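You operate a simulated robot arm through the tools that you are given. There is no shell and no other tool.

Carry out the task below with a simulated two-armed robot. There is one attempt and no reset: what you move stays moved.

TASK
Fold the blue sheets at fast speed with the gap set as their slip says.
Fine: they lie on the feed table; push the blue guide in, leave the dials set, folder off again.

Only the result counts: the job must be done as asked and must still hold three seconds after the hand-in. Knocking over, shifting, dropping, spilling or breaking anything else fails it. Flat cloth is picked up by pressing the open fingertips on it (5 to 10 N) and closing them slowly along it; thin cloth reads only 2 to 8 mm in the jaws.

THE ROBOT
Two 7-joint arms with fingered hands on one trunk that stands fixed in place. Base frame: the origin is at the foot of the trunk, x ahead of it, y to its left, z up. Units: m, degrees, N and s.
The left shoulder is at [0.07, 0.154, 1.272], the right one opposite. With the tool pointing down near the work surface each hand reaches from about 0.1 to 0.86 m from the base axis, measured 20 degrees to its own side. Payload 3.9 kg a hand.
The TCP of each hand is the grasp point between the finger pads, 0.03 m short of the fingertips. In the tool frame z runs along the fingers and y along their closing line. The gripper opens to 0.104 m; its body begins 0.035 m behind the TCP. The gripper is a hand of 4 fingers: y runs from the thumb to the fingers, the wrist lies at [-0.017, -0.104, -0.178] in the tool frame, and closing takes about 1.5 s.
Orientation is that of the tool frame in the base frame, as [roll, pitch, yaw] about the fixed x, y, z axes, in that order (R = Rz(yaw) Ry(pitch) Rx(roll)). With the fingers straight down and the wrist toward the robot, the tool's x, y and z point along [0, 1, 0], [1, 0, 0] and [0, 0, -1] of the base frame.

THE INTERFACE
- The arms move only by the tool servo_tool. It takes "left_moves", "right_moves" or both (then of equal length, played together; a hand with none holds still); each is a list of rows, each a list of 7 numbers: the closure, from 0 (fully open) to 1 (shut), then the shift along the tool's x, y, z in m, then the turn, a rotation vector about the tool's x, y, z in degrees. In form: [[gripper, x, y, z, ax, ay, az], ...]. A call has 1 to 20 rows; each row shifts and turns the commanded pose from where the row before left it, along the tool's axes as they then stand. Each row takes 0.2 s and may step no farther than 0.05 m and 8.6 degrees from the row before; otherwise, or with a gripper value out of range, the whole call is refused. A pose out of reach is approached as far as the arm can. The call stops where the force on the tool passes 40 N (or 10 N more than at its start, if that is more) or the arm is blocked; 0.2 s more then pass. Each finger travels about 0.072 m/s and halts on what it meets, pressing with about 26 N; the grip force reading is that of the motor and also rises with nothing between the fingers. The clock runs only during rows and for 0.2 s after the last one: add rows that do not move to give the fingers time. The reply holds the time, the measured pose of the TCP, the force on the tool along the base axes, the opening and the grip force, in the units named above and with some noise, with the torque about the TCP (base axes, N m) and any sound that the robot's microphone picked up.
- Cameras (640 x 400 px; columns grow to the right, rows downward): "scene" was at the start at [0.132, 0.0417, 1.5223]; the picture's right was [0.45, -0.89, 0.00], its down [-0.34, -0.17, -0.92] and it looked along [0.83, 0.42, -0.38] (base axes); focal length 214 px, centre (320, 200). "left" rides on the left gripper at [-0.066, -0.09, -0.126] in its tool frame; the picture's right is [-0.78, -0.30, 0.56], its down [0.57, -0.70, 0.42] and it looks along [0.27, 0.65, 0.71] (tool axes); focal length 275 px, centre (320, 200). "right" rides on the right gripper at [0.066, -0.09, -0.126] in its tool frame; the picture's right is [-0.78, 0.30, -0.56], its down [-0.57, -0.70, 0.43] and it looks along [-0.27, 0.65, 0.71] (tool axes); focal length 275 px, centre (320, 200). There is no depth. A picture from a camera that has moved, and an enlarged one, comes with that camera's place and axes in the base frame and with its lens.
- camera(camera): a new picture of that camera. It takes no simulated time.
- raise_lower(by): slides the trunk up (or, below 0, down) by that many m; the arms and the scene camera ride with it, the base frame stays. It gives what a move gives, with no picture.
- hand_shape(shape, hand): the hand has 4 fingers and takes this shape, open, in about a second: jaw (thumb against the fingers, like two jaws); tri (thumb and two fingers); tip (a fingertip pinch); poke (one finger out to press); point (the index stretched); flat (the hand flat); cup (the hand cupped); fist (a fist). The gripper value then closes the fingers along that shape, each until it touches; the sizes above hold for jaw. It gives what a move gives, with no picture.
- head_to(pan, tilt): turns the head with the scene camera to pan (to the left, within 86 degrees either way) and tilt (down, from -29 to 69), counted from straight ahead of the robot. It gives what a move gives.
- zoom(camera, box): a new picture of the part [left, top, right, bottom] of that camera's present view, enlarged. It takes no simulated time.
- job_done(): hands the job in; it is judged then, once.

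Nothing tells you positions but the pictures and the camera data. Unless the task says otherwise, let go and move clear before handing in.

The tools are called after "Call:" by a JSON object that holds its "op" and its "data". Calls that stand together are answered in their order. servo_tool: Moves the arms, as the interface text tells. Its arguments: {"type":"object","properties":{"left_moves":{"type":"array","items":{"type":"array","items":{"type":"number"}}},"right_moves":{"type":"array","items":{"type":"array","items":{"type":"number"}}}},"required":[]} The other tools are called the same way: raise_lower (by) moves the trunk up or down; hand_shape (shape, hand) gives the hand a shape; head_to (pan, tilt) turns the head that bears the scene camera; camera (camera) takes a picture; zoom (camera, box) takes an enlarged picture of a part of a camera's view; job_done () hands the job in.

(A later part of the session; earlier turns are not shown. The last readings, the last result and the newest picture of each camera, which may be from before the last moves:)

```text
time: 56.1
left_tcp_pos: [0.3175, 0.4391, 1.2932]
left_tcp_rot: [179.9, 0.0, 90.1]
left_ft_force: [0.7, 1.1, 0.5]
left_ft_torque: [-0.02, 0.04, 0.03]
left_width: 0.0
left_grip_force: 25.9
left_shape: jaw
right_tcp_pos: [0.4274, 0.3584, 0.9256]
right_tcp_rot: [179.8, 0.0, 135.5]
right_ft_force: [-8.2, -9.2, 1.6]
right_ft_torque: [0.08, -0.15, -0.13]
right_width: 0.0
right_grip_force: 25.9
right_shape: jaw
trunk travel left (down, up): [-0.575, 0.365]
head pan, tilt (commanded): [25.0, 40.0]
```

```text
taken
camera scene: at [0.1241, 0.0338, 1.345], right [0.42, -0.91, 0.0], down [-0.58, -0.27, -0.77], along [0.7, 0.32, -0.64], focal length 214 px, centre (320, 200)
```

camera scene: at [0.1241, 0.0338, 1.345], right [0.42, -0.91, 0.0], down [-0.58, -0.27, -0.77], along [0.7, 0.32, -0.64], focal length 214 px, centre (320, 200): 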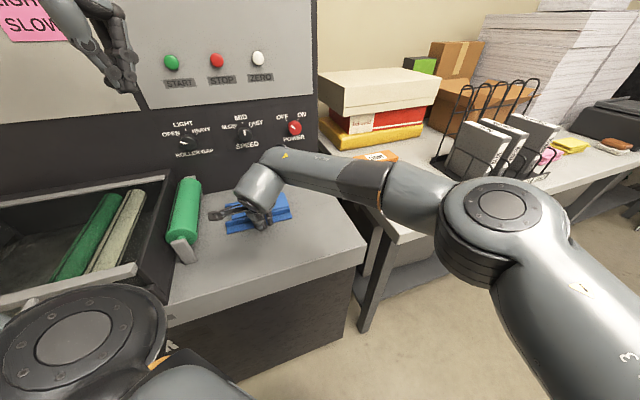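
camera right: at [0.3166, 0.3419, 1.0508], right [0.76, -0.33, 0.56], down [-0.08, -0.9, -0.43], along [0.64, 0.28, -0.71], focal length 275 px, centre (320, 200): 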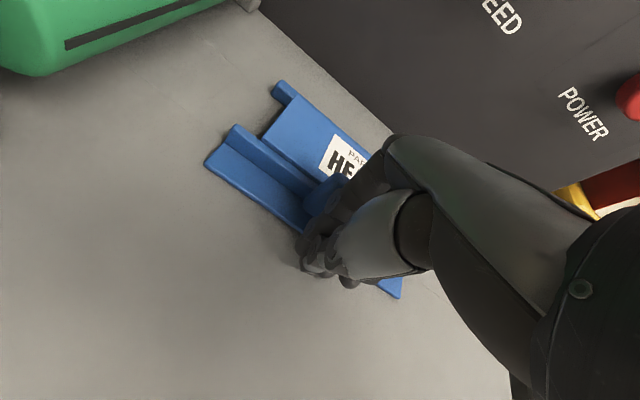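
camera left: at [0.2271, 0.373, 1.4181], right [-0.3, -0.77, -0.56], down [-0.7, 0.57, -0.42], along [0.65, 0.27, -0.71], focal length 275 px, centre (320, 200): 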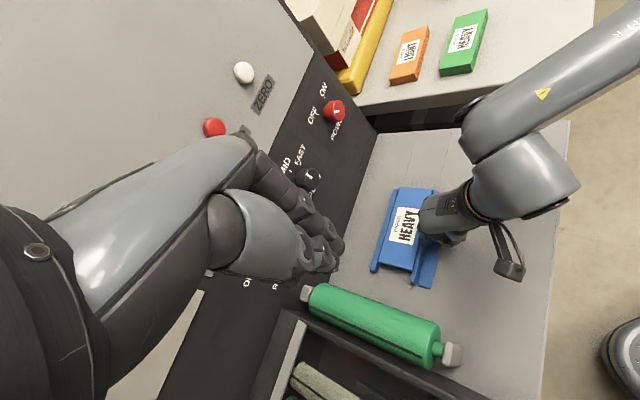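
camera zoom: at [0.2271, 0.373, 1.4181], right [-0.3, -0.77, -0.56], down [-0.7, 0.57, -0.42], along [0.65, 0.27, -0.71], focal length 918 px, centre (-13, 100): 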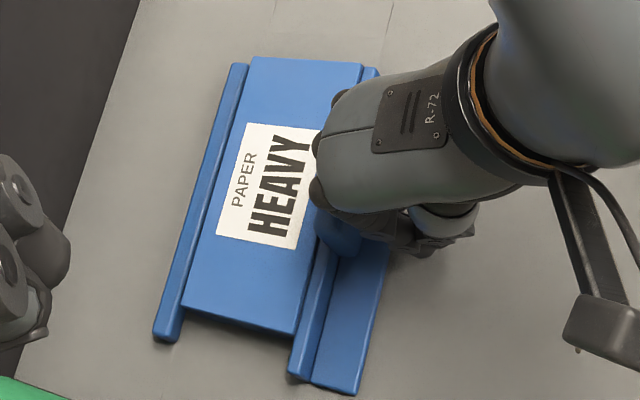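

Call:
{"op": "servo_tool", "data": {"right_moves": [[1, 0, -0.01, 0, 0, 0, 0], [1, 0, -0.015, 0, 0, 0, 0], [1, 0, -0.02, -0.01, 0, 0, 0], [1, 0, -0.02, -0.03, 0, 0, 0], [1, 0, 0, -0.04, 0, 0, 0], [1, 0, 0, -0.04, 0, 0, 0], [1, -0.03, 0, -0.03, 0, 0, 0], [1, -0.03, 0, -0.03, 0, 0, 0], [1, -0.03, 0, -0.03, 0, 0, 0], [1, -0.03, 0, -0.03, 0, 0, 0]]}}

Call:
{"op": "camera", "data": {"camera": "left"}}

Call:
{"op": "camera", "data": {"camera": "scene"}}

```text
time: 58.3
left_tcp_pos: [0.3193, 0.4391, 1.2923]
left_tcp_rot: [-179.9, -0.1, 90.0]
left_ft_force: [-0.2, -0.3, -0.4]
left_ft_torque: [0.02, 0.02, 0.0]
left_width: 0.0
left_grip_force: 26.3
left_shape: jaw
right_tcp_pos: [0.4704, 0.2303, 1.1635]
right_tcp_rot: [179.9, -0.1, 135.6]
right_ft_force: [0.5, -0.5, -0.8]
right_ft_torque: [0.0, 0.02, 0.01]
right_width: 0.0001
right_grip_force: 26.0
right_shape: jaw
trunk travel left (down, up): [-0.575, 0.365]
head pan, tilt (commanded): [25.0, 40.0]
```

```text
taken
camera left: at [0.2299, 0.3735, 1.4174], right [-0.3, -0.77, -0.56], down [-0.7, 0.57, -0.42], along [0.65, 0.27, -0.71], focal length 275 px, centre (320, 200)
```

left: 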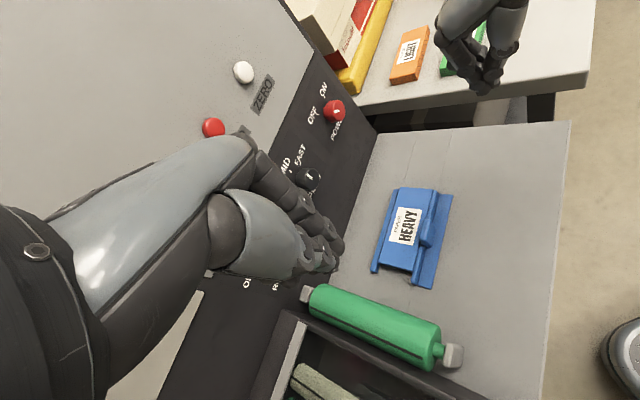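

```text
taken
camera scene: at [0.1267, 0.0343, 1.3447], right [0.42, -0.91, 0.0], down [-0.58, -0.27, -0.77], along [0.69, 0.32, -0.64], focal length 214 px, centre (320, 200)
```

scene: 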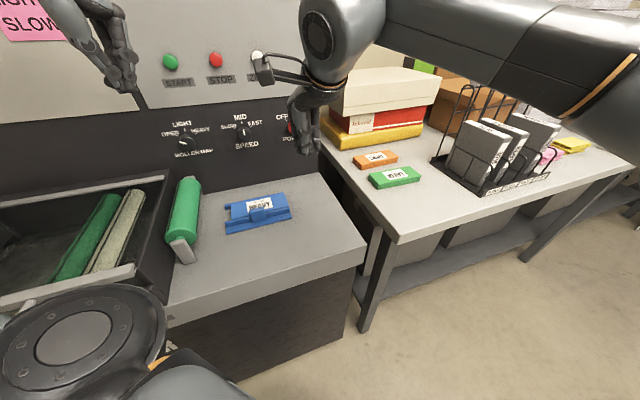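

The guide stays snug against the squared sheets. Next I turn the left hand to point horizontally at the panel, with the thumb on the left and the wrist toward the left, so that it can grip the dials.

Call:
{"op": "servo_tool", "data": {"left_moves": [[0.5, 0, 0, 0, 0, 0, 8], [0.5, 0, 0, 0, 0, 0, 8], [0.5, 0, 0, 0, 0, 0, 8], [0.5, 0, 0, 0, 0, 0, 8], [0.5, 0, 0, 0, 0, 0, 8], [0.5, 0, 0, 0, 0, 0, 5], [0.5, 0.02, 0, 0, 0, 0, 0], [0.5, 0.02, 0, 0, 0, 0, 0], [0.5, 0.02, 0, 0, 0, 0, 0], [0.5, 0.01, 0, 0, 0, 0, 0]]}}

Call:
{"op": "servo_tool", "data": {"left_moves": [[0.5, 0, 0, 0, 0, 8.2, 0], [0.5, 0, 0, 0, 0, 8.2, 0], [0.5, 0, 0, 0, 0, 8.2, 0], [0.5, 0, 0, 0, 0, 8.2, 0], [0.5, 0, 0, 0, 0, 8.2, 0], [0.5, 0, 0, 0, 0, 8.2, 0]]}}

Call:
{"op": "camera", "data": {"camera": "left"}}

Call:
{"op": "camera", "data": {"camera": "scene"}}

```text
time: 60.5
left_tcp_pos: [0.3691, 0.4898, 1.2909]
left_tcp_rot: [180.0, 0.0, 44.9]
left_ft_force: [0.3, -0.8, 0.5]
left_ft_torque: [0.0, 0.01, 0.0]
left_width: 0.0515
left_grip_force: 0.1
left_shape: jaw
right_tcp_pos: [0.4702, 0.2317, 1.1634]
right_tcp_rot: [179.8, 0.1, 135.5]
right_ft_force: [-0.6, -0.6, 0.3]
right_ft_torque: [-0.01, -0.03, -0.02]
right_width: 0.0001
right_grip_force: 26.3
right_shape: jaw
trunk travel left (down, up): [-0.575, 0.365]
head pan, tilt (commanded): [25.0, 40.0]
```

```text
time: 61.9
left_tcp_pos: [0.3682, 0.4904, 1.292]
left_tcp_rot: [-180.0, -49.3, 45.0]
left_ft_force: [0.0, 0.7, -0.1]
left_ft_torque: [0.02, -0.02, -0.02]
left_width: 0.0513
left_grip_force: 0.1
left_shape: jaw
right_tcp_pos: [0.4703, 0.2322, 1.1621]
right_tcp_rot: [179.8, 0.0, 135.5]
right_ft_force: [0.7, -0.1, -0.5]
right_ft_torque: [-0.01, -0.01, -0.01]
right_width: 0.0
right_grip_force: 26.0
right_shape: jaw
trunk travel left (down, up): [-0.575, 0.365]
head pan, tilt (commanded): [25.0, 40.0]
```

```text
taken
camera left: at [0.2068, 0.4566, 1.3232], right [-0.27, 0.15, -0.95], down [0.0, 0.99, 0.16], along [0.96, 0.05, -0.26], focal length 275 px, centre (320, 200)
```

left: 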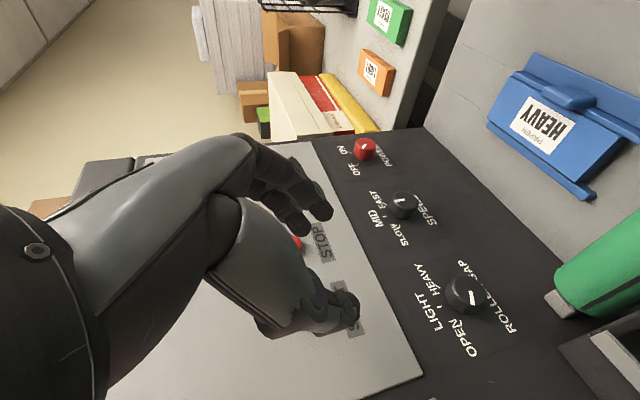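

```text
taken
camera scene: at [0.1258, 0.0362, 1.3448], right [0.42, -0.91, 0.0], down [-0.58, -0.27, -0.77], along [0.69, 0.32, -0.64], focal length 214 px, centre (320, 200)
```

scene: 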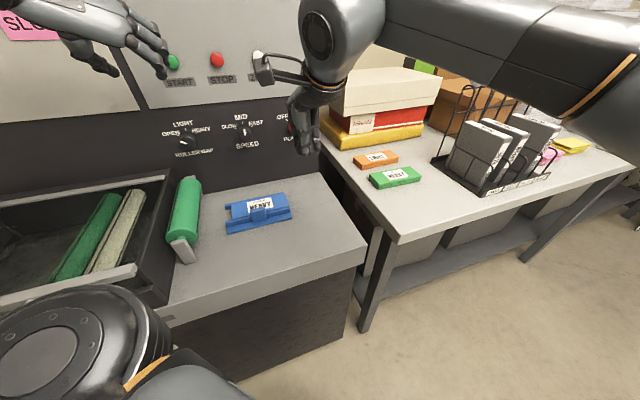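

Call:
{"op": "servo_tool", "data": {"left_moves": [[0, 0, 0, 0, 0, 8.2, 0], [0, 0, 0, 0, 0, 8.2, 0], [0, 0, 0, 0, 0, 8.2, 0], [0, 0, 0, 0, 0, 8.2, 0], [0, 0, 0, 0, 0, 8, 0], [0, -0.02, 0, 0, 0, 0, 0], [0, -0.03, 0, 0, 0, 0, 0], [0, -0.03, 0, 0, 0, 0, 0]]}}

Call:
{"op": "camera", "data": {"camera": "left"}}

Call:
{"op": "camera", "data": {"camera": "scene"}}

```text
time: 63.7
left_tcp_pos: [0.4334, 0.3922, 1.2723]
left_tcp_rot: [-94.0, -89.8, -41.0]
left_ft_force: [-0.5, -0.7, -0.1]
left_ft_torque: [-0.01, -0.02, -0.01]
left_width: 0.1043
left_grip_force: 0.0
left_shape: jaw
left hand out of reach, approached as far as the arm can: row 3, 4, 5, 6, 7, 8
right_tcp_pos: [0.4714, 0.2318, 1.1621]
right_tcp_rot: [179.8, -0.1, 135.5]
right_ft_force: [0.4, 0.1, 0.4]
right_ft_torque: [-0.02, 0.04, -0.02]
right_width: 0.0001
right_grip_force: 25.9
right_shape: jaw
trunk travel left (down, up): [-0.575, 0.365]
head pan, tilt (commanded): [25.0, 40.0]
```

```text
taken
camera left: at [0.2816, 0.3684, 1.2067], right [0.18, 0.6, -0.78], down [-0.2, 0.8, 0.57], along [0.96, 0.05, 0.26], focal length 275 px, centre (320, 200)
```

left: 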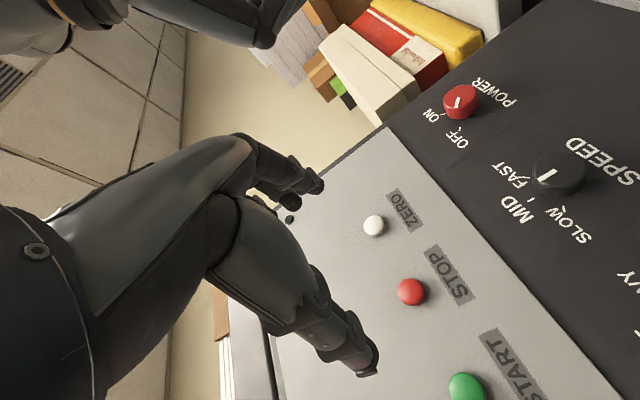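

```text
taken
camera scene: at [0.1272, 0.036, 1.3446], right [0.42, -0.91, 0.0], down [-0.58, -0.27, -0.77], along [0.69, 0.32, -0.64], focal length 214 px, centre (320, 200)
```

scene: 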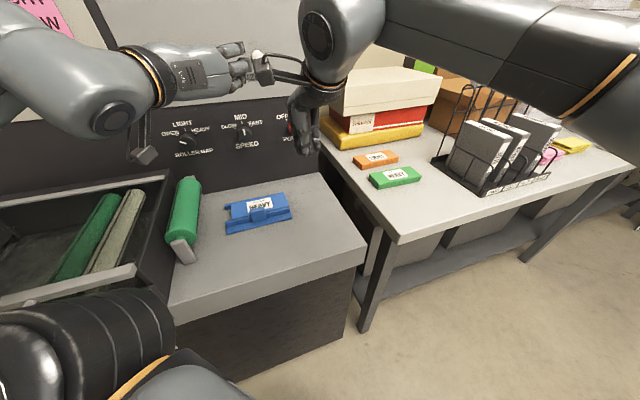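

The hand now points straight at the panel, but it was pushed to the right by a reach limit and it is near the right hand. I move the right hand aside first, then bring the left hand forward and down toward the gap dial.

Call:
{"op": "servo_tool", "data": {"right_moves": [[1, -0.03, -0.02, 0, 0, 0, 0], [1, -0.03, -0.02, 0, 0, 0, 0], [1, -0.03, -0.02, 0, 0, 0, 0], [1, -0.03, -0.02, 0, 0, 0, 0]]}}

Call:
{"op": "servo_tool", "data": {"left_moves": [[0, 0, -0.01, 0.03, 0, 0, 0], [0, 0, -0.01, 0.03, 0, 0, 0], [0, 0, -0.03, 0.01, 0, 0, 0], [0, -0.03, -0.03, 0, 0, 0, 0], [0, -0.03, -0.02, 0, 0, 0, 0], [0, -0.03, -0.02, 0, 0, 0, 0], [0, -0.03, 0, 0, 0, 0, 0]]}}

Call:
{"op": "camera", "data": {"camera": "left"}}

Call:
{"op": "camera", "data": {"camera": "scene"}}

```text
time: 64.7
left_tcp_pos: [0.4329, 0.3899, 1.2747]
left_tcp_rot: [-69.0, -89.8, -66.0]
left_ft_force: [0.1, -0.7, 0.8]
left_ft_torque: [0.0, -0.02, 0.04]
left_width: 0.1038
left_grip_force: 0.0
left_shape: jaw
right_tcp_pos: [0.5002, 0.0848, 1.1645]
right_tcp_rot: [179.8, -0.1, 135.5]
right_ft_force: [0.4, -0.5, 0.5]
right_ft_torque: [0.07, 0.01, 0.02]
right_width: 0.0001
right_grip_force: 26.0
right_shape: jaw
trunk travel left (down, up): [-0.575, 0.365]
head pan, tilt (commanded): [25.0, 40.0]
```

```text
time: 66.3
left_tcp_pos: [0.4676, 0.4525, 1.253]
left_tcp_rot: [-71.8, -89.9, -63.2]
left_ft_force: [0.0, 0.5, 0.5]
left_ft_torque: [0.0, -0.01, -0.01]
left_width: 0.1039
left_grip_force: 0.1
left_shape: jaw
left hand out of reach, approached as far as the arm can: row 3, 4, 5, 6, 7
right_tcp_pos: [0.502, 0.0857, 1.1629]
right_tcp_rot: [179.9, 0.0, 135.4]
right_ft_force: [0.4, -0.4, 0.6]
right_ft_torque: [0.03, 0.04, -0.03]
right_width: 0.0
right_grip_force: 26.1
right_shape: jaw
trunk travel left (down, up): [-0.575, 0.365]
head pan, tilt (commanded): [25.0, 40.0]
```

```text
taken
camera left: at [0.3147, 0.428, 1.1877], right [0.18, 0.6, -0.78], down [-0.19, 0.8, 0.57], along [0.96, 0.05, 0.26], focal length 275 px, centre (320, 200)
```

left: 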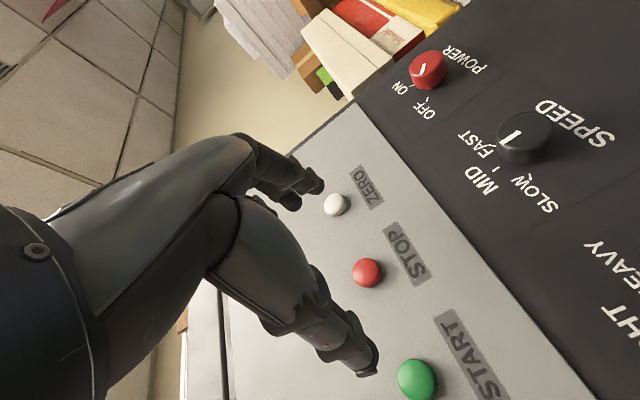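

```text
taken
camera scene: at [0.1276, 0.0349, 1.3446], right [0.42, -0.91, 0.0], down [-0.58, -0.27, -0.77], along [0.69, 0.32, -0.64], focal length 214 px, centre (320, 200)
```

scene: 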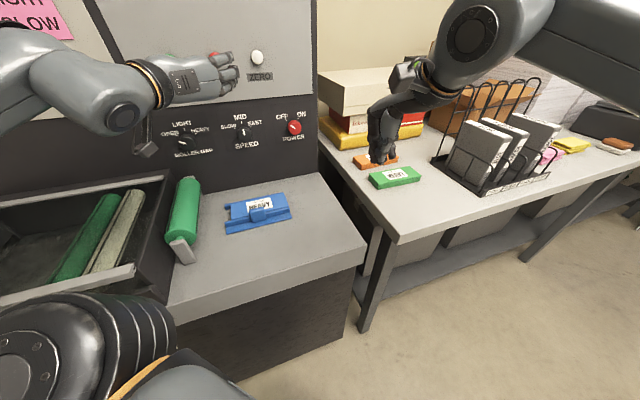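

Call:
{"op": "servo_tool", "data": {"right_moves": [[1, 0, -0.02, -0.04, 0, 0, 0], [1, 0, -0.02, -0.04, 0, 0, 0], [1, 0, -0.02, -0.04, 0, 0, 0], [1, 0, -0.02, -0.04, 0, 0, 0], [1, 0, 0, -0.04, 0, 0, 0]]}}

Call:
{"op": "raise_lower", "data": {"by": -0.17}}

Call:
{"op": "servo_tool", "data": {"left_moves": [[0, 0, 0, 0.02, 0, 0, 0], [0, 0, 0, 0.02, 0, 0, 0], [0, 0, -0.02, 0.01, 0, 0, 0], [0, 0, -0.02, 0, 0, 0, 0], [0, 0, -0.02, 0, 0, 0, 0]]}}

Call:
{"op": "camera", "data": {"camera": "left"}}

Call:
{"op": "camera", "data": {"camera": "scene"}}

```text
time: 67.5
left_tcp_pos: [0.4645, 0.455, 1.2537]
left_tcp_rot: [91.3, -89.9, 133.7]
left_ft_force: [-1.1, -0.4, -0.3]
left_ft_torque: [0.0, -0.03, -0.03]
left_width: 0.1042
left_grip_force: 0.0
left_shape: jaw
right_tcp_pos: [0.4416, 0.034, 1.3618]
right_tcp_rot: [179.9, 0.0, 135.6]
right_ft_force: [0.4, -0.2, 0.3]
right_ft_torque: [-0.03, -0.01, 0.02]
right_width: 0.0001
right_grip_force: 26.0
right_shape: jaw
trunk travel left (down, up): [-0.575, 0.365]
head pan, tilt (commanded): [25.0, 40.0]
```

```text
time: 69.4
left_tcp_pos: [0.4657, 0.4538, 1.0845]
left_tcp_rot: [54.5, -89.9, 170.4]
left_ft_force: [-0.5, 0.5, 0.8]
left_ft_torque: [0.02, 0.03, 0.02]
left_width: 0.104
left_grip_force: 0.0
left_shape: jaw
right_tcp_pos: [0.4427, 0.0317, 1.1921]
right_tcp_rot: [180.0, -0.2, 135.5]
right_ft_force: [0.5, 0.2, -0.6]
right_ft_torque: [0.01, 0.04, 0.0]
right_width: 0.0
right_grip_force: 25.8
right_shape: jaw
trunk travel left (down, up): [-0.405, 0.535]
head pan, tilt (commanded): [25.0, 40.0]
```

```text
time: 70.6
left_tcp_pos: [0.4621, 0.5334, 1.0894]
left_tcp_rot: [-1.2, -89.8, -133.6]
left_ft_force: [-0.4, 0.1, -0.4]
left_ft_torque: [0.01, 0.03, 0.0]
left_width: 0.1038
left_grip_force: 0.1
left_shape: jaw
left hand out of reach, approached as far as the arm can: row 5
right_tcp_pos: [0.4415, 0.0311, 1.1932]
right_tcp_rot: [179.6, -0.1, 135.6]
right_ft_force: [-0.6, -0.7, -0.2]
right_ft_torque: [-0.02, 0.03, 0.02]
right_width: 0.0
right_grip_force: 25.7
right_shape: jaw
trunk travel left (down, up): [-0.405, 0.535]
head pan, tilt (commanded): [25.0, 40.0]
```

```text
taken
camera left: at [0.3096, 0.5094, 1.0226], right [0.19, 0.61, -0.77], down [-0.2, 0.79, 0.57], along [0.96, 0.05, 0.27], focal length 275 px, centre (320, 200)
```

left: 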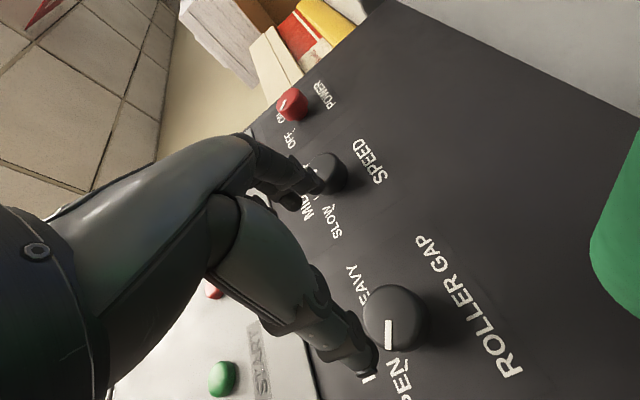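

```text
taken
camera scene: at [0.1251, 0.0339, 1.1757], right [0.42, -0.91, 0.0], down [-0.58, -0.27, -0.77], along [0.69, 0.33, -0.64], focal length 214 px, centre (320, 200)
```

scene: 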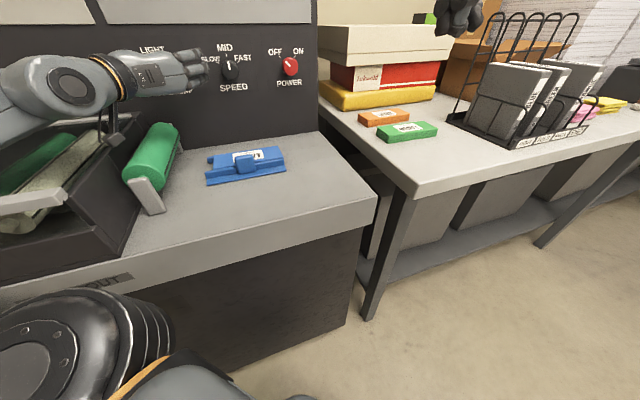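

The hand is now well placed at n≈0.70 and the gap dial is seen at s≈-0.094, z≈1.078. I align the open hand with the dial before moving in.

Call:
{"op": "servo_tool", "data": {"left_moves": [[0, 0, 0, 0.012, 0, 0, 0], [0, -0.005, -0.014, 0, 0, 0, 0], [0, -0.006, -0.014, 0, 0, 0, 0], [0, 0, -0.015, 0, 0, 0, 0], [0, 0, 0, 0, 0, 0, 0]]}}

Call:
{"op": "camera", "data": {"camera": "left"}}

Call:
{"op": "camera", "data": {"camera": "scene"}}

```text
time: 72.0
left_tcp_pos: [0.4554, 0.5307, 1.1076]
left_tcp_rot: [-27.3, -87.1, -108.2]
left_ft_force: [8.8, -3.8, 0.9]
left_ft_torque: [0.0, 0.06, 0.5]
left_width: 0.1041
left_grip_force: 0.1
left_shape: jaw
left hand out of reach, approached as far as the arm can: row 3, 4
right_tcp_pos: [0.4249, 0.0121, 1.1957]
right_tcp_rot: [178.6, 0.5, 134.5]
right_ft_force: [-1.0, -1.8, 1.1]
right_ft_torque: [0.01, 0.05, -0.01]
right_width: 0.0
right_grip_force: 25.8
right_shape: jaw
trunk travel left (down, up): [-0.405, 0.535]
head pan, tilt (commanded): [25.0, 40.0]
stopped in row 5 (left hand): the arm was blocked; the commanded pose is now the measured one
```

```text
taken
camera left: at [0.3039, 0.5097, 1.0378], right [0.2, 0.64, -0.74], down [-0.2, 0.77, 0.61], along [0.96, 0.03, 0.28], focal length 275 px, centre (320, 200)
```

left: 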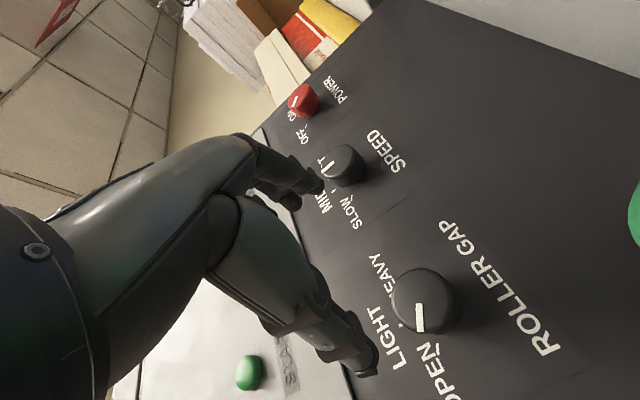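

```text
taken
camera scene: at [0.1072, -0.0425, 1.1822], right [0.43, -0.9, -0.05], down [-0.57, -0.22, -0.79], along [0.7, 0.37, -0.61], focal length 214 px, centre (320, 200)
```

scene: 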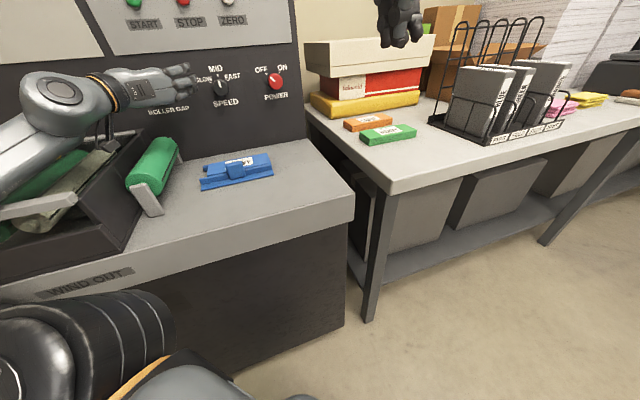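

The left arm has pressed on something, probably the elbow on the table edge, and the trunk has swayed. I stop here and undo that move straight away.

Call:
{"op": "servo_tool", "data": {"left_moves": [[0, 0, 0.015, 0, 0, 0, 0], [0, 0, 0.015, 0, 0, 0, 0], [0, 0, 0.015, 0, 0, 0, 0]]}}

Call:
{"op": "camera", "data": {"camera": "scene"}}

```text
time: 72.4
left_tcp_pos: [0.4518, 0.5686, 1.1093]
left_tcp_rot: [171.8, -89.7, 55.2]
left_ft_force: [-2.5, 11.0, -24.7]
left_ft_torque: [0.86, -1.7, -0.75]
left_width: 0.1041
left_grip_force: 0.0
left_shape: jaw
right_tcp_pos: [0.4432, 0.0458, 1.1912]
right_tcp_rot: [179.4, 3.0, 131.3]
right_ft_force: [3.2, -1.8, -1.9]
right_ft_torque: [0.07, 0.23, 0.06]
right_width: 0.0
right_grip_force: 26.5
right_shape: jaw
trunk travel left (down, up): [-0.405, 0.535]
head pan, tilt (commanded): [25.0, 40.0]
stopped in row 1 (left hand): the arm was blocked; the commanded pose is now the measured one
```

```text
taken
camera scene: at [0.1202, -0.0728, 1.1857], right [0.43, -0.9, -0.08], down [-0.58, -0.2, -0.79], along [0.69, 0.39, -0.61], focal length 214 px, centre (320, 200)
```

scene: 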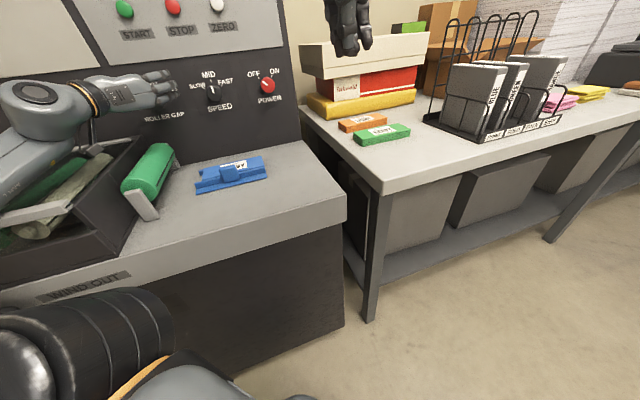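

Call:
{"op": "camera", "data": {"camera": "left"}}

Call:
{"op": "head_to", "data": {"pan": 70, "tilt": 40}}

Call:
{"op": "camera", "data": {"camera": "scene"}}

```text
taken
camera left: at [0.3, 0.5387, 1.0436], right [0.16, 0.61, -0.78], down [-0.22, 0.79, 0.57], along [0.96, 0.08, 0.26], focal length 275 px, centre (320, 200)
```

left: 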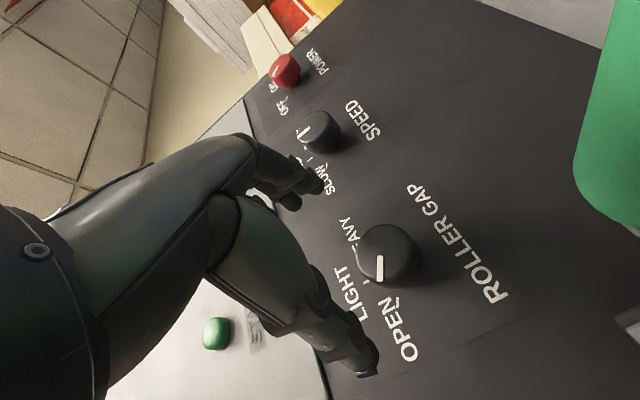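

```text
time: 73.5
left_tcp_pos: [0.4516, 0.5624, 1.1089]
left_tcp_rot: [170.1, -89.2, 55.8]
left_ft_force: [0.4, -6.0, 17.3]
left_ft_torque: [-0.6, 1.16, 0.51]
left_width: 0.1036
left_grip_force: 0.0
left_shape: jaw
right_tcp_pos: [0.4383, 0.0465, 1.1946]
right_tcp_rot: [178.6, 4.2, 131.2]
right_ft_force: [-0.2, -0.8, 0.3]
right_ft_torque: [0.01, -0.04, 0.02]
right_width: 0.0002
right_grip_force: 25.7
right_shape: jaw
trunk travel left (down, up): [-0.405, 0.535]
head pan, tilt (commanded): [70.0, 40.0]
```

```text
taken
camera scene: at [0.0704, -0.0308, 1.1893], right [0.94, -0.34, -0.03], down [-0.21, -0.53, -0.82], along [0.27, 0.78, -0.57], focal length 214 px, centre (320, 200)
```

scene: 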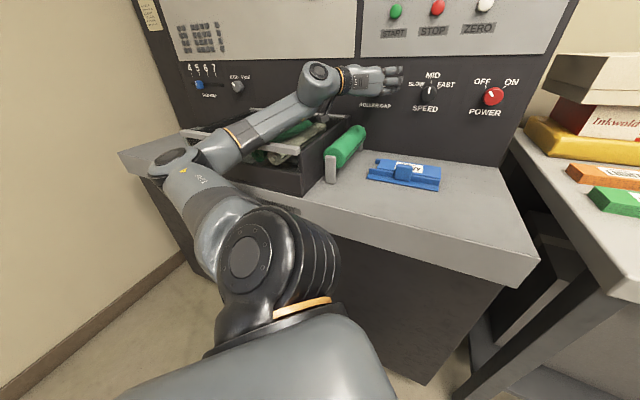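

The elbow rests on the table edge by the tray, and that makes the trunk lean. I raise the trunk to lift the arm straight off it.

Call:
{"op": "raise_lower", "data": {"by": 0.1}}

Call:
{"op": "camera", "data": {"camera": "scene"}}

```text
time: 73.8
left_tcp_pos: [0.4372, 0.5798, 1.1193]
left_tcp_rot: [123.5, -85.7, 99.5]
left_ft_force: [-0.1, -0.8, -1.0]
left_ft_torque: [-0.01, -0.02, 0.04]
left_width: 0.1039
left_grip_force: 0.0
left_shape: jaw
right_tcp_pos: [0.4325, 0.0761, 1.2046]
right_tcp_rot: [176.6, 10.5, 130.2]
right_ft_force: [2.5, -2.2, -0.5]
right_ft_torque: [0.16, 0.16, 0.09]
right_width: 0.0
right_grip_force: 26.2
right_shape: jaw
trunk travel left (down, up): [-0.409, 0.531]
head pan, tilt (commanded): [70.0, 40.0]
stopped: the arm was blocked; the commanded pose is now the measured one
```

```text
taken
camera scene: at [0.0672, -0.0528, 1.1968], right [0.95, -0.31, -0.03], down [-0.2, -0.52, -0.83], along [0.24, 0.8, -0.55], focal length 214 px, centre (320, 200)
```

scene: 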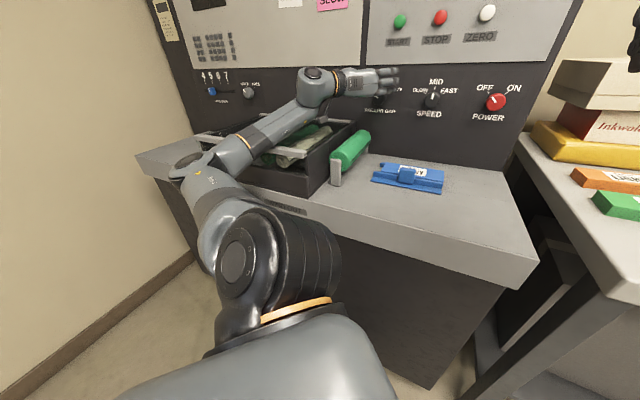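

Call:
{"op": "servo_tool", "data": {"left_moves": [[0, 0.02, 0.01, -0.02, 0, 0, 0], [0, 0.02, 0.01, -0.02, 0, 0, 0]]}}

Call:
{"op": "camera", "data": {"camera": "scene"}}

```text
time: 74.2
left_tcp_pos: [0.4377, 0.5896, 1.1248]
left_tcp_rot: [106.2, -81.7, 112.3]
left_ft_force: [-3.3, 7.1, -19.9]
left_ft_torque: [0.51, -1.58, -0.69]
left_width: 0.1042
left_grip_force: 0.0
left_shape: jaw
right_tcp_pos: [0.4303, 0.0962, 1.2186]
right_tcp_rot: [173.0, 19.1, 127.7]
right_ft_force: [5.0, -3.9, -0.5]
right_ft_torque: [0.22, 0.26, 0.09]
right_width: 0.0002
right_grip_force: 26.1
right_shape: jaw
trunk travel left (down, up): [-0.409, 0.531]
head pan, tilt (commanded): [70.0, 40.0]
stopped in row 1 (left hand): the arm was blocked; the commanded pose is now the measured one
```

```text
taken
camera scene: at [0.0572, -0.062, 1.1971], right [0.97, -0.26, -0.03], down [-0.17, -0.52, -0.84], along [0.2, 0.81, -0.54], focal length 214 px, centre (320, 200)
```

scene: 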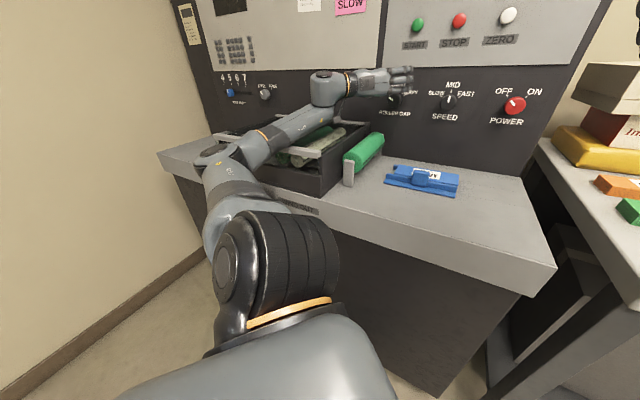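

Call:
{"op": "zoom", "data": {"camera": "scene", "box": [180, 50, 420, 220]}}

Call:
{"op": "camera", "data": {"camera": "left"}}

Call:
{"op": "camera", "data": {"camera": "right"}}

```text
2.35 times, centred on (300, 135) of scene
camera zoom: at [0.0572, -0.062, 1.1971], right [0.97, -0.26, -0.03], down [-0.17, -0.52, -0.84], along [0.2, 0.81, -0.54], focal length 505 px, centre (367, 353)
```

zoom: 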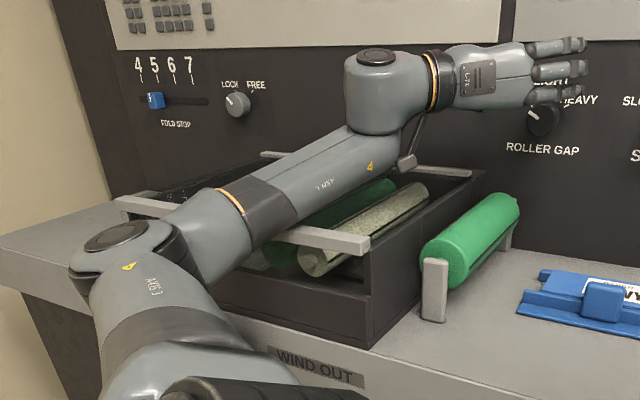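

```text
taken
camera left: at [0.2877, 0.5726, 1.0523], right [0.29, 0.47, -0.83], down [-0.13, 0.88, 0.45], along [0.95, -0.03, 0.32], focal length 275 px, centre (320, 200)
```

left: 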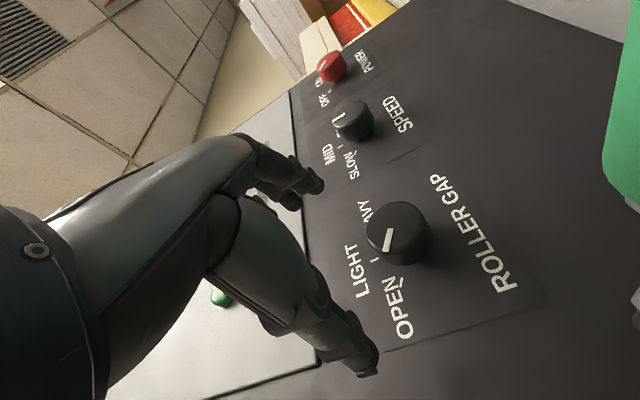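

```text
taken
camera right: at [0.2862, 0.1119, 1.3045], right [0.51, -0.29, 0.81], down [-0.08, -0.95, -0.29], along [0.86, 0.08, -0.51], focal length 275 px, centre (320, 200)
```

right: 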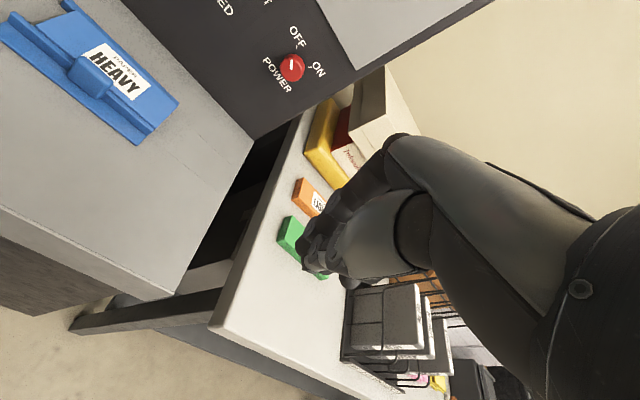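

The forearm's elbow end is pressed on the tray's front bar. I hold still for a moment to see whether the lean settles, before choosing how to get free.

Call:
{"op": "servo_tool", "data": {"left_moves": [[0, 0, 0, 0, 0, 0, 0]]}}

Call:
{"op": "camera", "data": {"camera": "scene"}}

```text
time: 74.5
left_tcp_pos: [0.3854, 0.5177, 1.136]
left_tcp_rot: [109.3, -70.9, 103.2]
left_ft_force: [-2.2, 0.0, 0.2]
left_ft_torque: [-0.06, -0.03, 0.03]
left_width: 0.1041
left_grip_force: 0.1
left_shape: jaw
right_tcp_pos: [0.4512, 0.0451, 1.2438]
right_tcp_rot: [167.5, 24.8, 120.9]
right_ft_force: [0.2, -8.2, 2.6]
right_ft_torque: [0.53, 0.18, 0.32]
right_width: 0.0
right_grip_force: 25.9
right_shape: jaw
trunk travel left (down, up): [-0.409, 0.531]
head pan, tilt (commanded): [70.0, 40.0]
stopped in row 1 (left hand): the arm was blocked; the commanded pose is now the measured one
```

```text
taken
camera scene: at [0.0403, -0.1114, 1.1977], right [0.99, -0.12, -0.04], down [-0.1, -0.5, -0.86], along [0.08, 0.86, -0.51], focal length 214 px, centre (320, 200)
```

scene: 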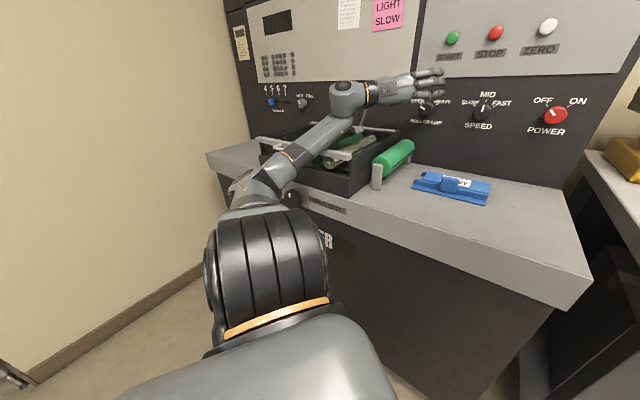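

Call:
{"op": "zoom", "data": {"camera": "scene", "box": [190, 80, 450, 260]}}

Call:
{"op": "camera", "data": {"camera": "left"}}

Call:
{"op": "camera", "data": {"camera": "right"}}

```text
2.22 times, centred on (320, 170) of scene
camera zoom: at [0.0403, -0.1114, 1.1977], right [0.99, -0.12, -0.04], down [-0.1, -0.5, -0.86], along [0.08, 0.86, -0.51], focal length 477 px, centre (320, 267)
```

zoom: 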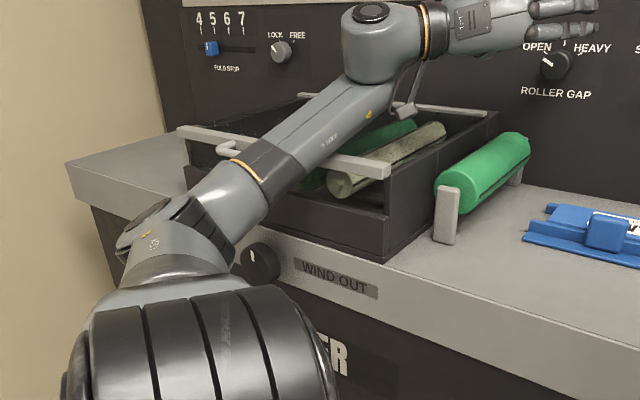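

```text
taken
camera left: at [0.2376, 0.5029, 1.0594], right [0.37, 0.28, -0.88], down [-0.05, 0.96, 0.28], along [0.93, -0.06, 0.37], focal length 275 px, centre (320, 200)
```

left: 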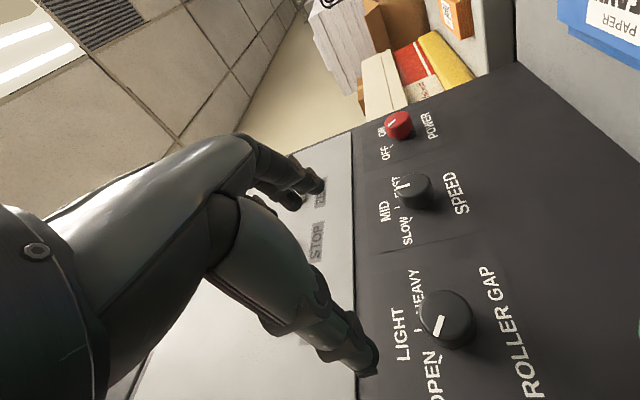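

```text
taken
camera right: at [0.2988, 0.075, 1.3111], right [0.38, -0.3, 0.88], down [-0.12, -0.95, -0.28], along [0.92, 0.0, -0.39], focal length 275 px, centre (320, 200)
```

right: 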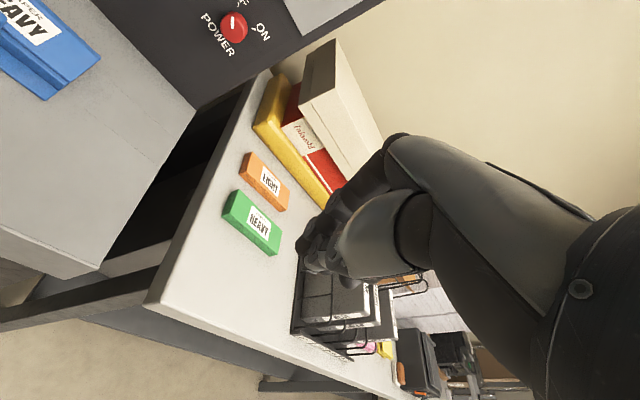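

Call:
{"op": "servo_tool", "data": {"left_moves": [[0, 0, 0, 0, 0, 0, 0], [0, 0, 0, 0, 0, 0, 0]], "right_moves": [[1, 0, 0, 0, 0, 0, 0], [1, 0, 0, 0, 0, 0, 0]]}}

Call:
{"op": "camera", "data": {"camera": "scene"}}

```text
time: 74.8
left_tcp_pos: [0.3784, 0.4451, 1.1086]
left_tcp_rot: [126.6, -69.3, 78.9]
left_ft_force: [0.7, -1.7, -0.9]
left_ft_torque: [0.06, -0.05, 0.12]
left_width: 0.1042
left_grip_force: 0.1
left_shape: jaw
right_tcp_pos: [0.5286, 0.0068, 1.2434]
right_tcp_rot: [166.9, 32.0, 100.5]
right_ft_force: [-1.6, 3.9, -0.7]
right_ft_torque: [-0.23, -0.15, -0.11]
right_width: 0.0001
right_grip_force: 26.5
right_shape: jaw
trunk travel left (down, up): [-0.409, 0.531]
head pan, tilt (commanded): [70.0, 40.0]
stopped in row 1 (left hand): the arm was blocked; the commanded pose is now the measured one
```

```text
taken
camera scene: at [0.0136, -0.0447, 1.1921], right [1.0, -0.08, -0.03], down [-0.07, -0.55, -0.83], along [0.06, 0.83, -0.55], focal length 214 px, centre (320, 200)
```

scene: 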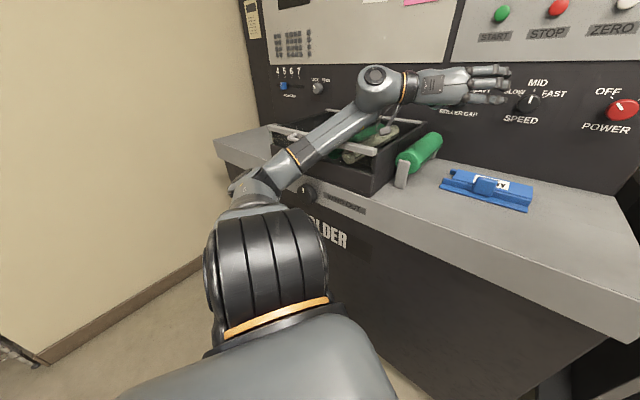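

Call:
{"op": "servo_tool", "data": {"left_moves": [[0, 0, 0, 0, 0, 0, 0], [0, 0, 0, 0, 0, 0, 0]], "right_moves": [[1, 0, 0, 0, 0, 0, 0], [1, 0, 0, 0, 0, 0, 0]]}}

Call:
{"op": "camera", "data": {"camera": "scene"}}

```text
time: 75.1
left_tcp_pos: [0.3973, 0.4053, 1.1146]
left_tcp_rot: [138.4, -64.6, 63.7]
left_ft_force: [-0.9, -1.7, 2.2]
left_ft_torque: [0.04, 0.13, 0.13]
left_width: 0.1041
left_grip_force: 0.2
left_shape: jaw
right_tcp_pos: [0.5901, -0.043, 1.2372]
right_tcp_rot: [167.3, 35.9, 82.4]
right_ft_force: [0.8, 10.5, -3.3]
right_ft_torque: [-0.72, -0.06, -0.32]
right_width: 0.0
right_grip_force: 26.0
right_shape: jaw
trunk travel left (down, up): [-0.409, 0.531]
head pan, tilt (commanded): [70.0, 40.0]
stopped in row 1 (left hand): the arm was blocked; the commanded pose is now the measured one
```

```text
taken
camera scene: at [0.0088, 0.0202, 1.1879], right [0.99, -0.11, -0.01], down [-0.07, -0.59, -0.8], along [0.08, 0.8, -0.6], focal length 214 px, centre (320, 200)
```

scene: 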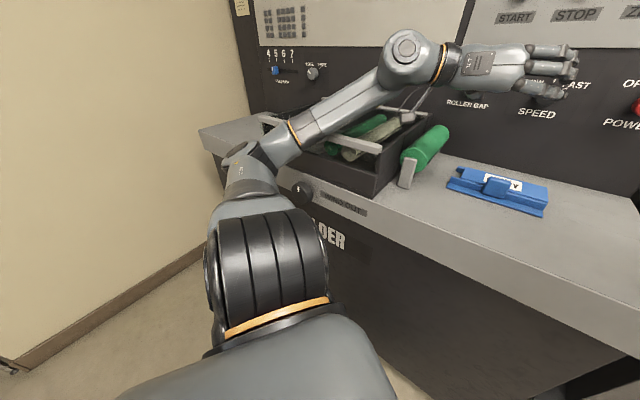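

Call:
{"op": "servo_tool", "data": {"left_moves": [[0, 0, 0, 0, 0, 0, 0], [0, 0, 0, 0, 0, 0, 0]], "right_moves": [[1, 0, 0, 0, 0, 0, 0], [1, 0, 0, 0, 0, 0, 0]]}}

Call:
{"op": "camera", "data": {"camera": "scene"}}

```text
time: 75.5
left_tcp_pos: [0.4938, 0.3405, 1.0333]
left_tcp_rot: [-177.9, -71.9, 11.9]
left_ft_force: [3.8, 12.1, -84.5]
left_ft_torque: [-0.03, -5.34, -0.73]
left_width: 0.1035
left_grip_force: 0.2
left_shape: jaw
right_tcp_pos: [0.5364, -0.1647, 1.2721]
right_tcp_rot: [160.6, 41.2, 62.6]
right_ft_force: [-4.6, -2.7, 8.0]
right_ft_torque: [0.52, -0.17, 0.42]
right_width: 0.0
right_grip_force: 25.6
right_shape: jaw
trunk travel left (down, up): [-0.409, 0.531]
head pan, tilt (commanded): [70.0, 40.0]
stopped in row 1 (left hand): the arm was blocked; the commanded pose is now the measured one
```

```text
taken
camera scene: at [-0.0648, 0.0771, 1.1973], right [0.94, -0.33, 0.11], down [-0.12, -0.61, -0.79], along [0.32, 0.72, -0.61], focal length 214 px, centre (320, 200)
```

scene: 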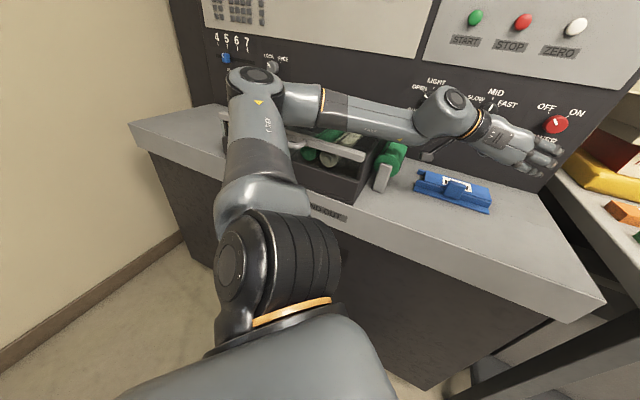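

Call:
{"op": "servo_tool", "data": {"left_moves": [[0, 0, 0, 0, 0, 0, 0]], "right_moves": [[1, 0, 0, 0, 0, 0, 0]]}}

Call:
{"op": "camera", "data": {"camera": "scene"}}

Call:
{"op": "camera", "data": {"camera": "left"}}

```text
time: 75.8
left_tcp_pos: [0.677, 0.3593, 1.1449]
left_tcp_rot: [126.3, -74.4, 66.6]
left_ft_force: [-2.6, 1.0, 0.2]
left_ft_torque: [0.0, -0.06, -0.14]
left_width: 0.1038
left_grip_force: 0.1
left_shape: jaw
right_tcp_pos: [0.7788, -0.1074, 1.044]
right_tcp_rot: [-179.0, 48.1, 85.0]
right_ft_force: [1.4, -1.1, -11.6]
right_ft_torque: [-0.54, 0.02, -0.17]
right_width: 0.0001
right_grip_force: 25.7
right_shape: jaw
trunk travel left (down, up): [-0.409, 0.531]
head pan, tilt (commanded): [70.0, 40.0]
stopped in row 1 (left hand): the arm was blocked; the commanded pose is now the measured one
```

```text
taken
camera scene: at [0.1364, 0.0777, 1.1755], right [0.94, -0.34, -0.04], down [-0.25, -0.61, -0.75], along [0.23, 0.72, -0.65], focal length 214 px, centre (320, 200)
```

scene: 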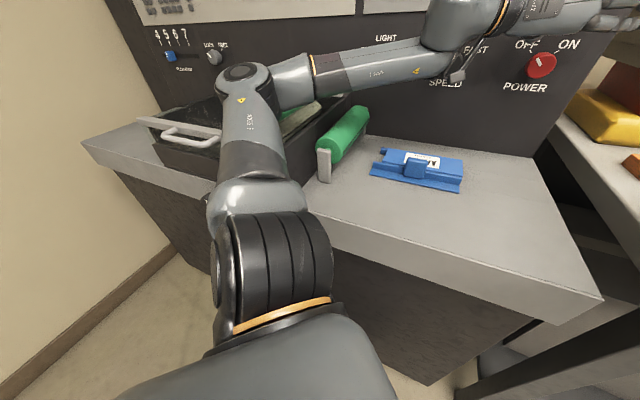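

```text
taken
camera left: at [0.5271, 0.4035, 1.0816], right [0.39, 0.2, -0.9], down [0.31, 0.89, 0.33], along [0.87, -0.41, 0.28], focal length 275 px, centre (320, 200)
```

left: 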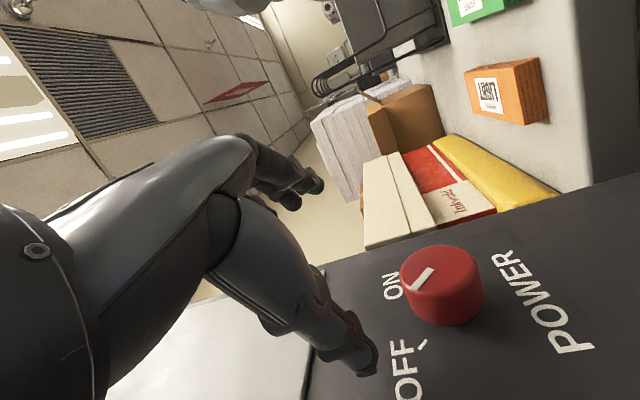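

Call:
{"op": "servo_tool", "data": {"left_moves": [[0, 0, 0, 0, 0, 0, 0]], "right_moves": [[1, 0, 0, 0, 0, 0, 0]]}}

Call:
{"op": "camera", "data": {"camera": "scene"}}

Call:
{"op": "camera", "data": {"camera": "right"}}

```text
time: 76.1
left_tcp_pos: [0.6497, 0.2885, 1.1577]
left_tcp_rot: [142.1, -73.4, 42.6]
left_ft_force: [-11.6, 6.0, 2.6]
left_ft_torque: [-0.22, -0.23, -0.3]
left_width: 0.1039
left_grip_force: 0.1
left_shape: jaw
right_tcp_pos: [0.7231, -0.1918, 1.1882]
right_tcp_rot: [167.6, 36.5, 65.2]
right_ft_force: [-0.9, -5.4, 2.3]
right_ft_torque: [0.31, -0.02, 0.13]
right_width: 0.0002
right_grip_force: 26.6
right_shape: jaw
trunk travel left (down, up): [-0.409, 0.531]
head pan, tilt (commanded): [70.0, 40.0]
stopped in row 1 (right hand): the arm was blocked; the commanded pose is now the measured one
```

```text
taken
camera scene: at [0.1643, 0.0531, 1.1952], right [0.94, -0.35, -0.07], down [-0.28, -0.59, -0.76], along [0.22, 0.73, -0.64], focal length 214 px, centre (320, 200)
```

scene: 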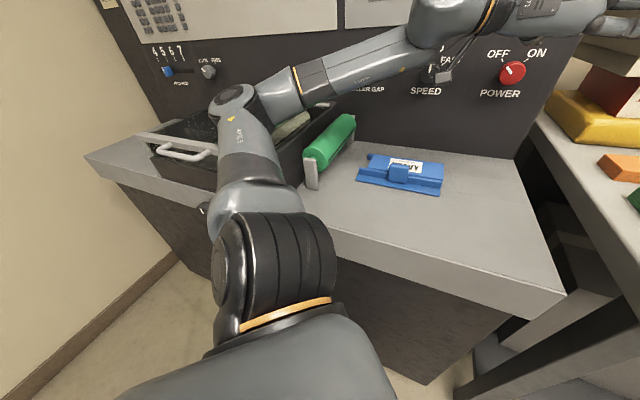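

```text
taken
camera right: at [0.6659, -0.0384, 1.2324], right [0.04, -0.31, 0.95], down [-0.87, -0.47, -0.11], along [0.49, -0.82, -0.29], focal length 275 px, centre (320, 200)
```

right: 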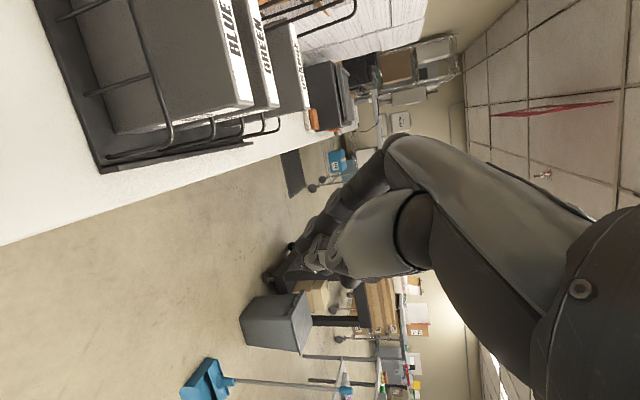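

Call:
{"op": "servo_tool", "data": {"left_moves": [[0, 0, 0, 0, 0, 0, 0]], "right_moves": [[1, 0, 0, 0, 0, 0, 0]]}}

Call:
{"op": "camera", "data": {"camera": "scene"}}

```text
time: 76.5
left_tcp_pos: [0.5751, 0.205, 1.174]
left_tcp_rot: [167.6, -75.3, 11.7]
left_ft_force: [14.6, -15.7, -3.5]
left_ft_torque: [0.58, 0.37, 0.82]
left_width: 0.1044
left_grip_force: 0.0
left_shape: jaw
right_tcp_pos: [0.6544, -0.2543, 1.2387]
right_tcp_rot: [164.7, 26.0, 57.2]
right_ft_force: [1.5, -3.7, -1.2]
right_ft_torque: [0.24, 0.1, 0.01]
right_width: 0.0
right_grip_force: 26.3
right_shape: jaw
trunk travel left (down, up): [-0.409, 0.531]
head pan, tilt (commanded): [70.0, 40.0]
stopped in row 1 (left hand): the arm was blocked; the commanded pose is now the measured one
```

```text
taken
camera scene: at [0.148, 0.0079, 1.1959], right [0.93, -0.35, -0.07], down [-0.27, -0.55, -0.79], along [0.24, 0.75, -0.61], focal length 214 px, centre (320, 200)
```

scene: 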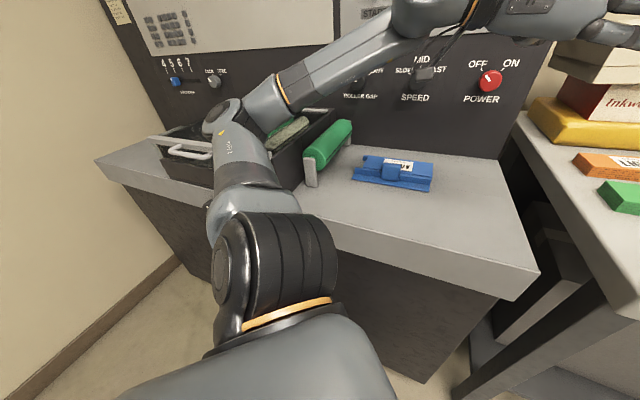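

Call:
{"op": "head_to", "data": {"pan": 60, "tilt": 40}}

Call:
{"op": "camera", "data": {"camera": "scene"}}

```text
time: 77.2
left_tcp_pos: [0.5692, 0.2938, 1.1601]
left_tcp_rot: [142.1, -76.2, 41.9]
left_ft_force: [-0.5, -0.3, 0.2]
left_ft_torque: [0.02, -0.04, 0.1]
left_width: 0.1039
left_grip_force: 0.2
left_shape: jaw
right_tcp_pos: [0.6393, -0.1647, 1.2081]
right_tcp_rot: [163.6, 35.7, 63.7]
right_ft_force: [-0.3, -1.4, 0.6]
right_ft_torque: [0.11, 0.01, 0.05]
right_width: 0.0002
right_grip_force: 25.7
right_shape: jaw
trunk travel left (down, up): [-0.409, 0.531]
head pan, tilt (commanded): [60.0, 40.0]
```

```text
taken
camera scene: at [0.0978, 0.0187, 1.1842], right [0.86, -0.5, -0.03], down [-0.33, -0.52, -0.79], along [0.38, 0.69, -0.61], focal length 214 px, centre (320, 200)
```

scene: 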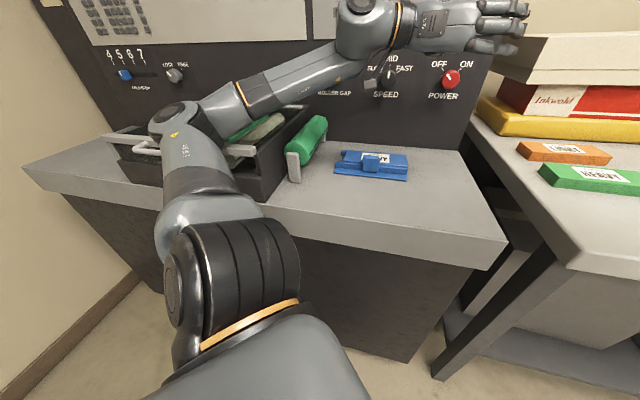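

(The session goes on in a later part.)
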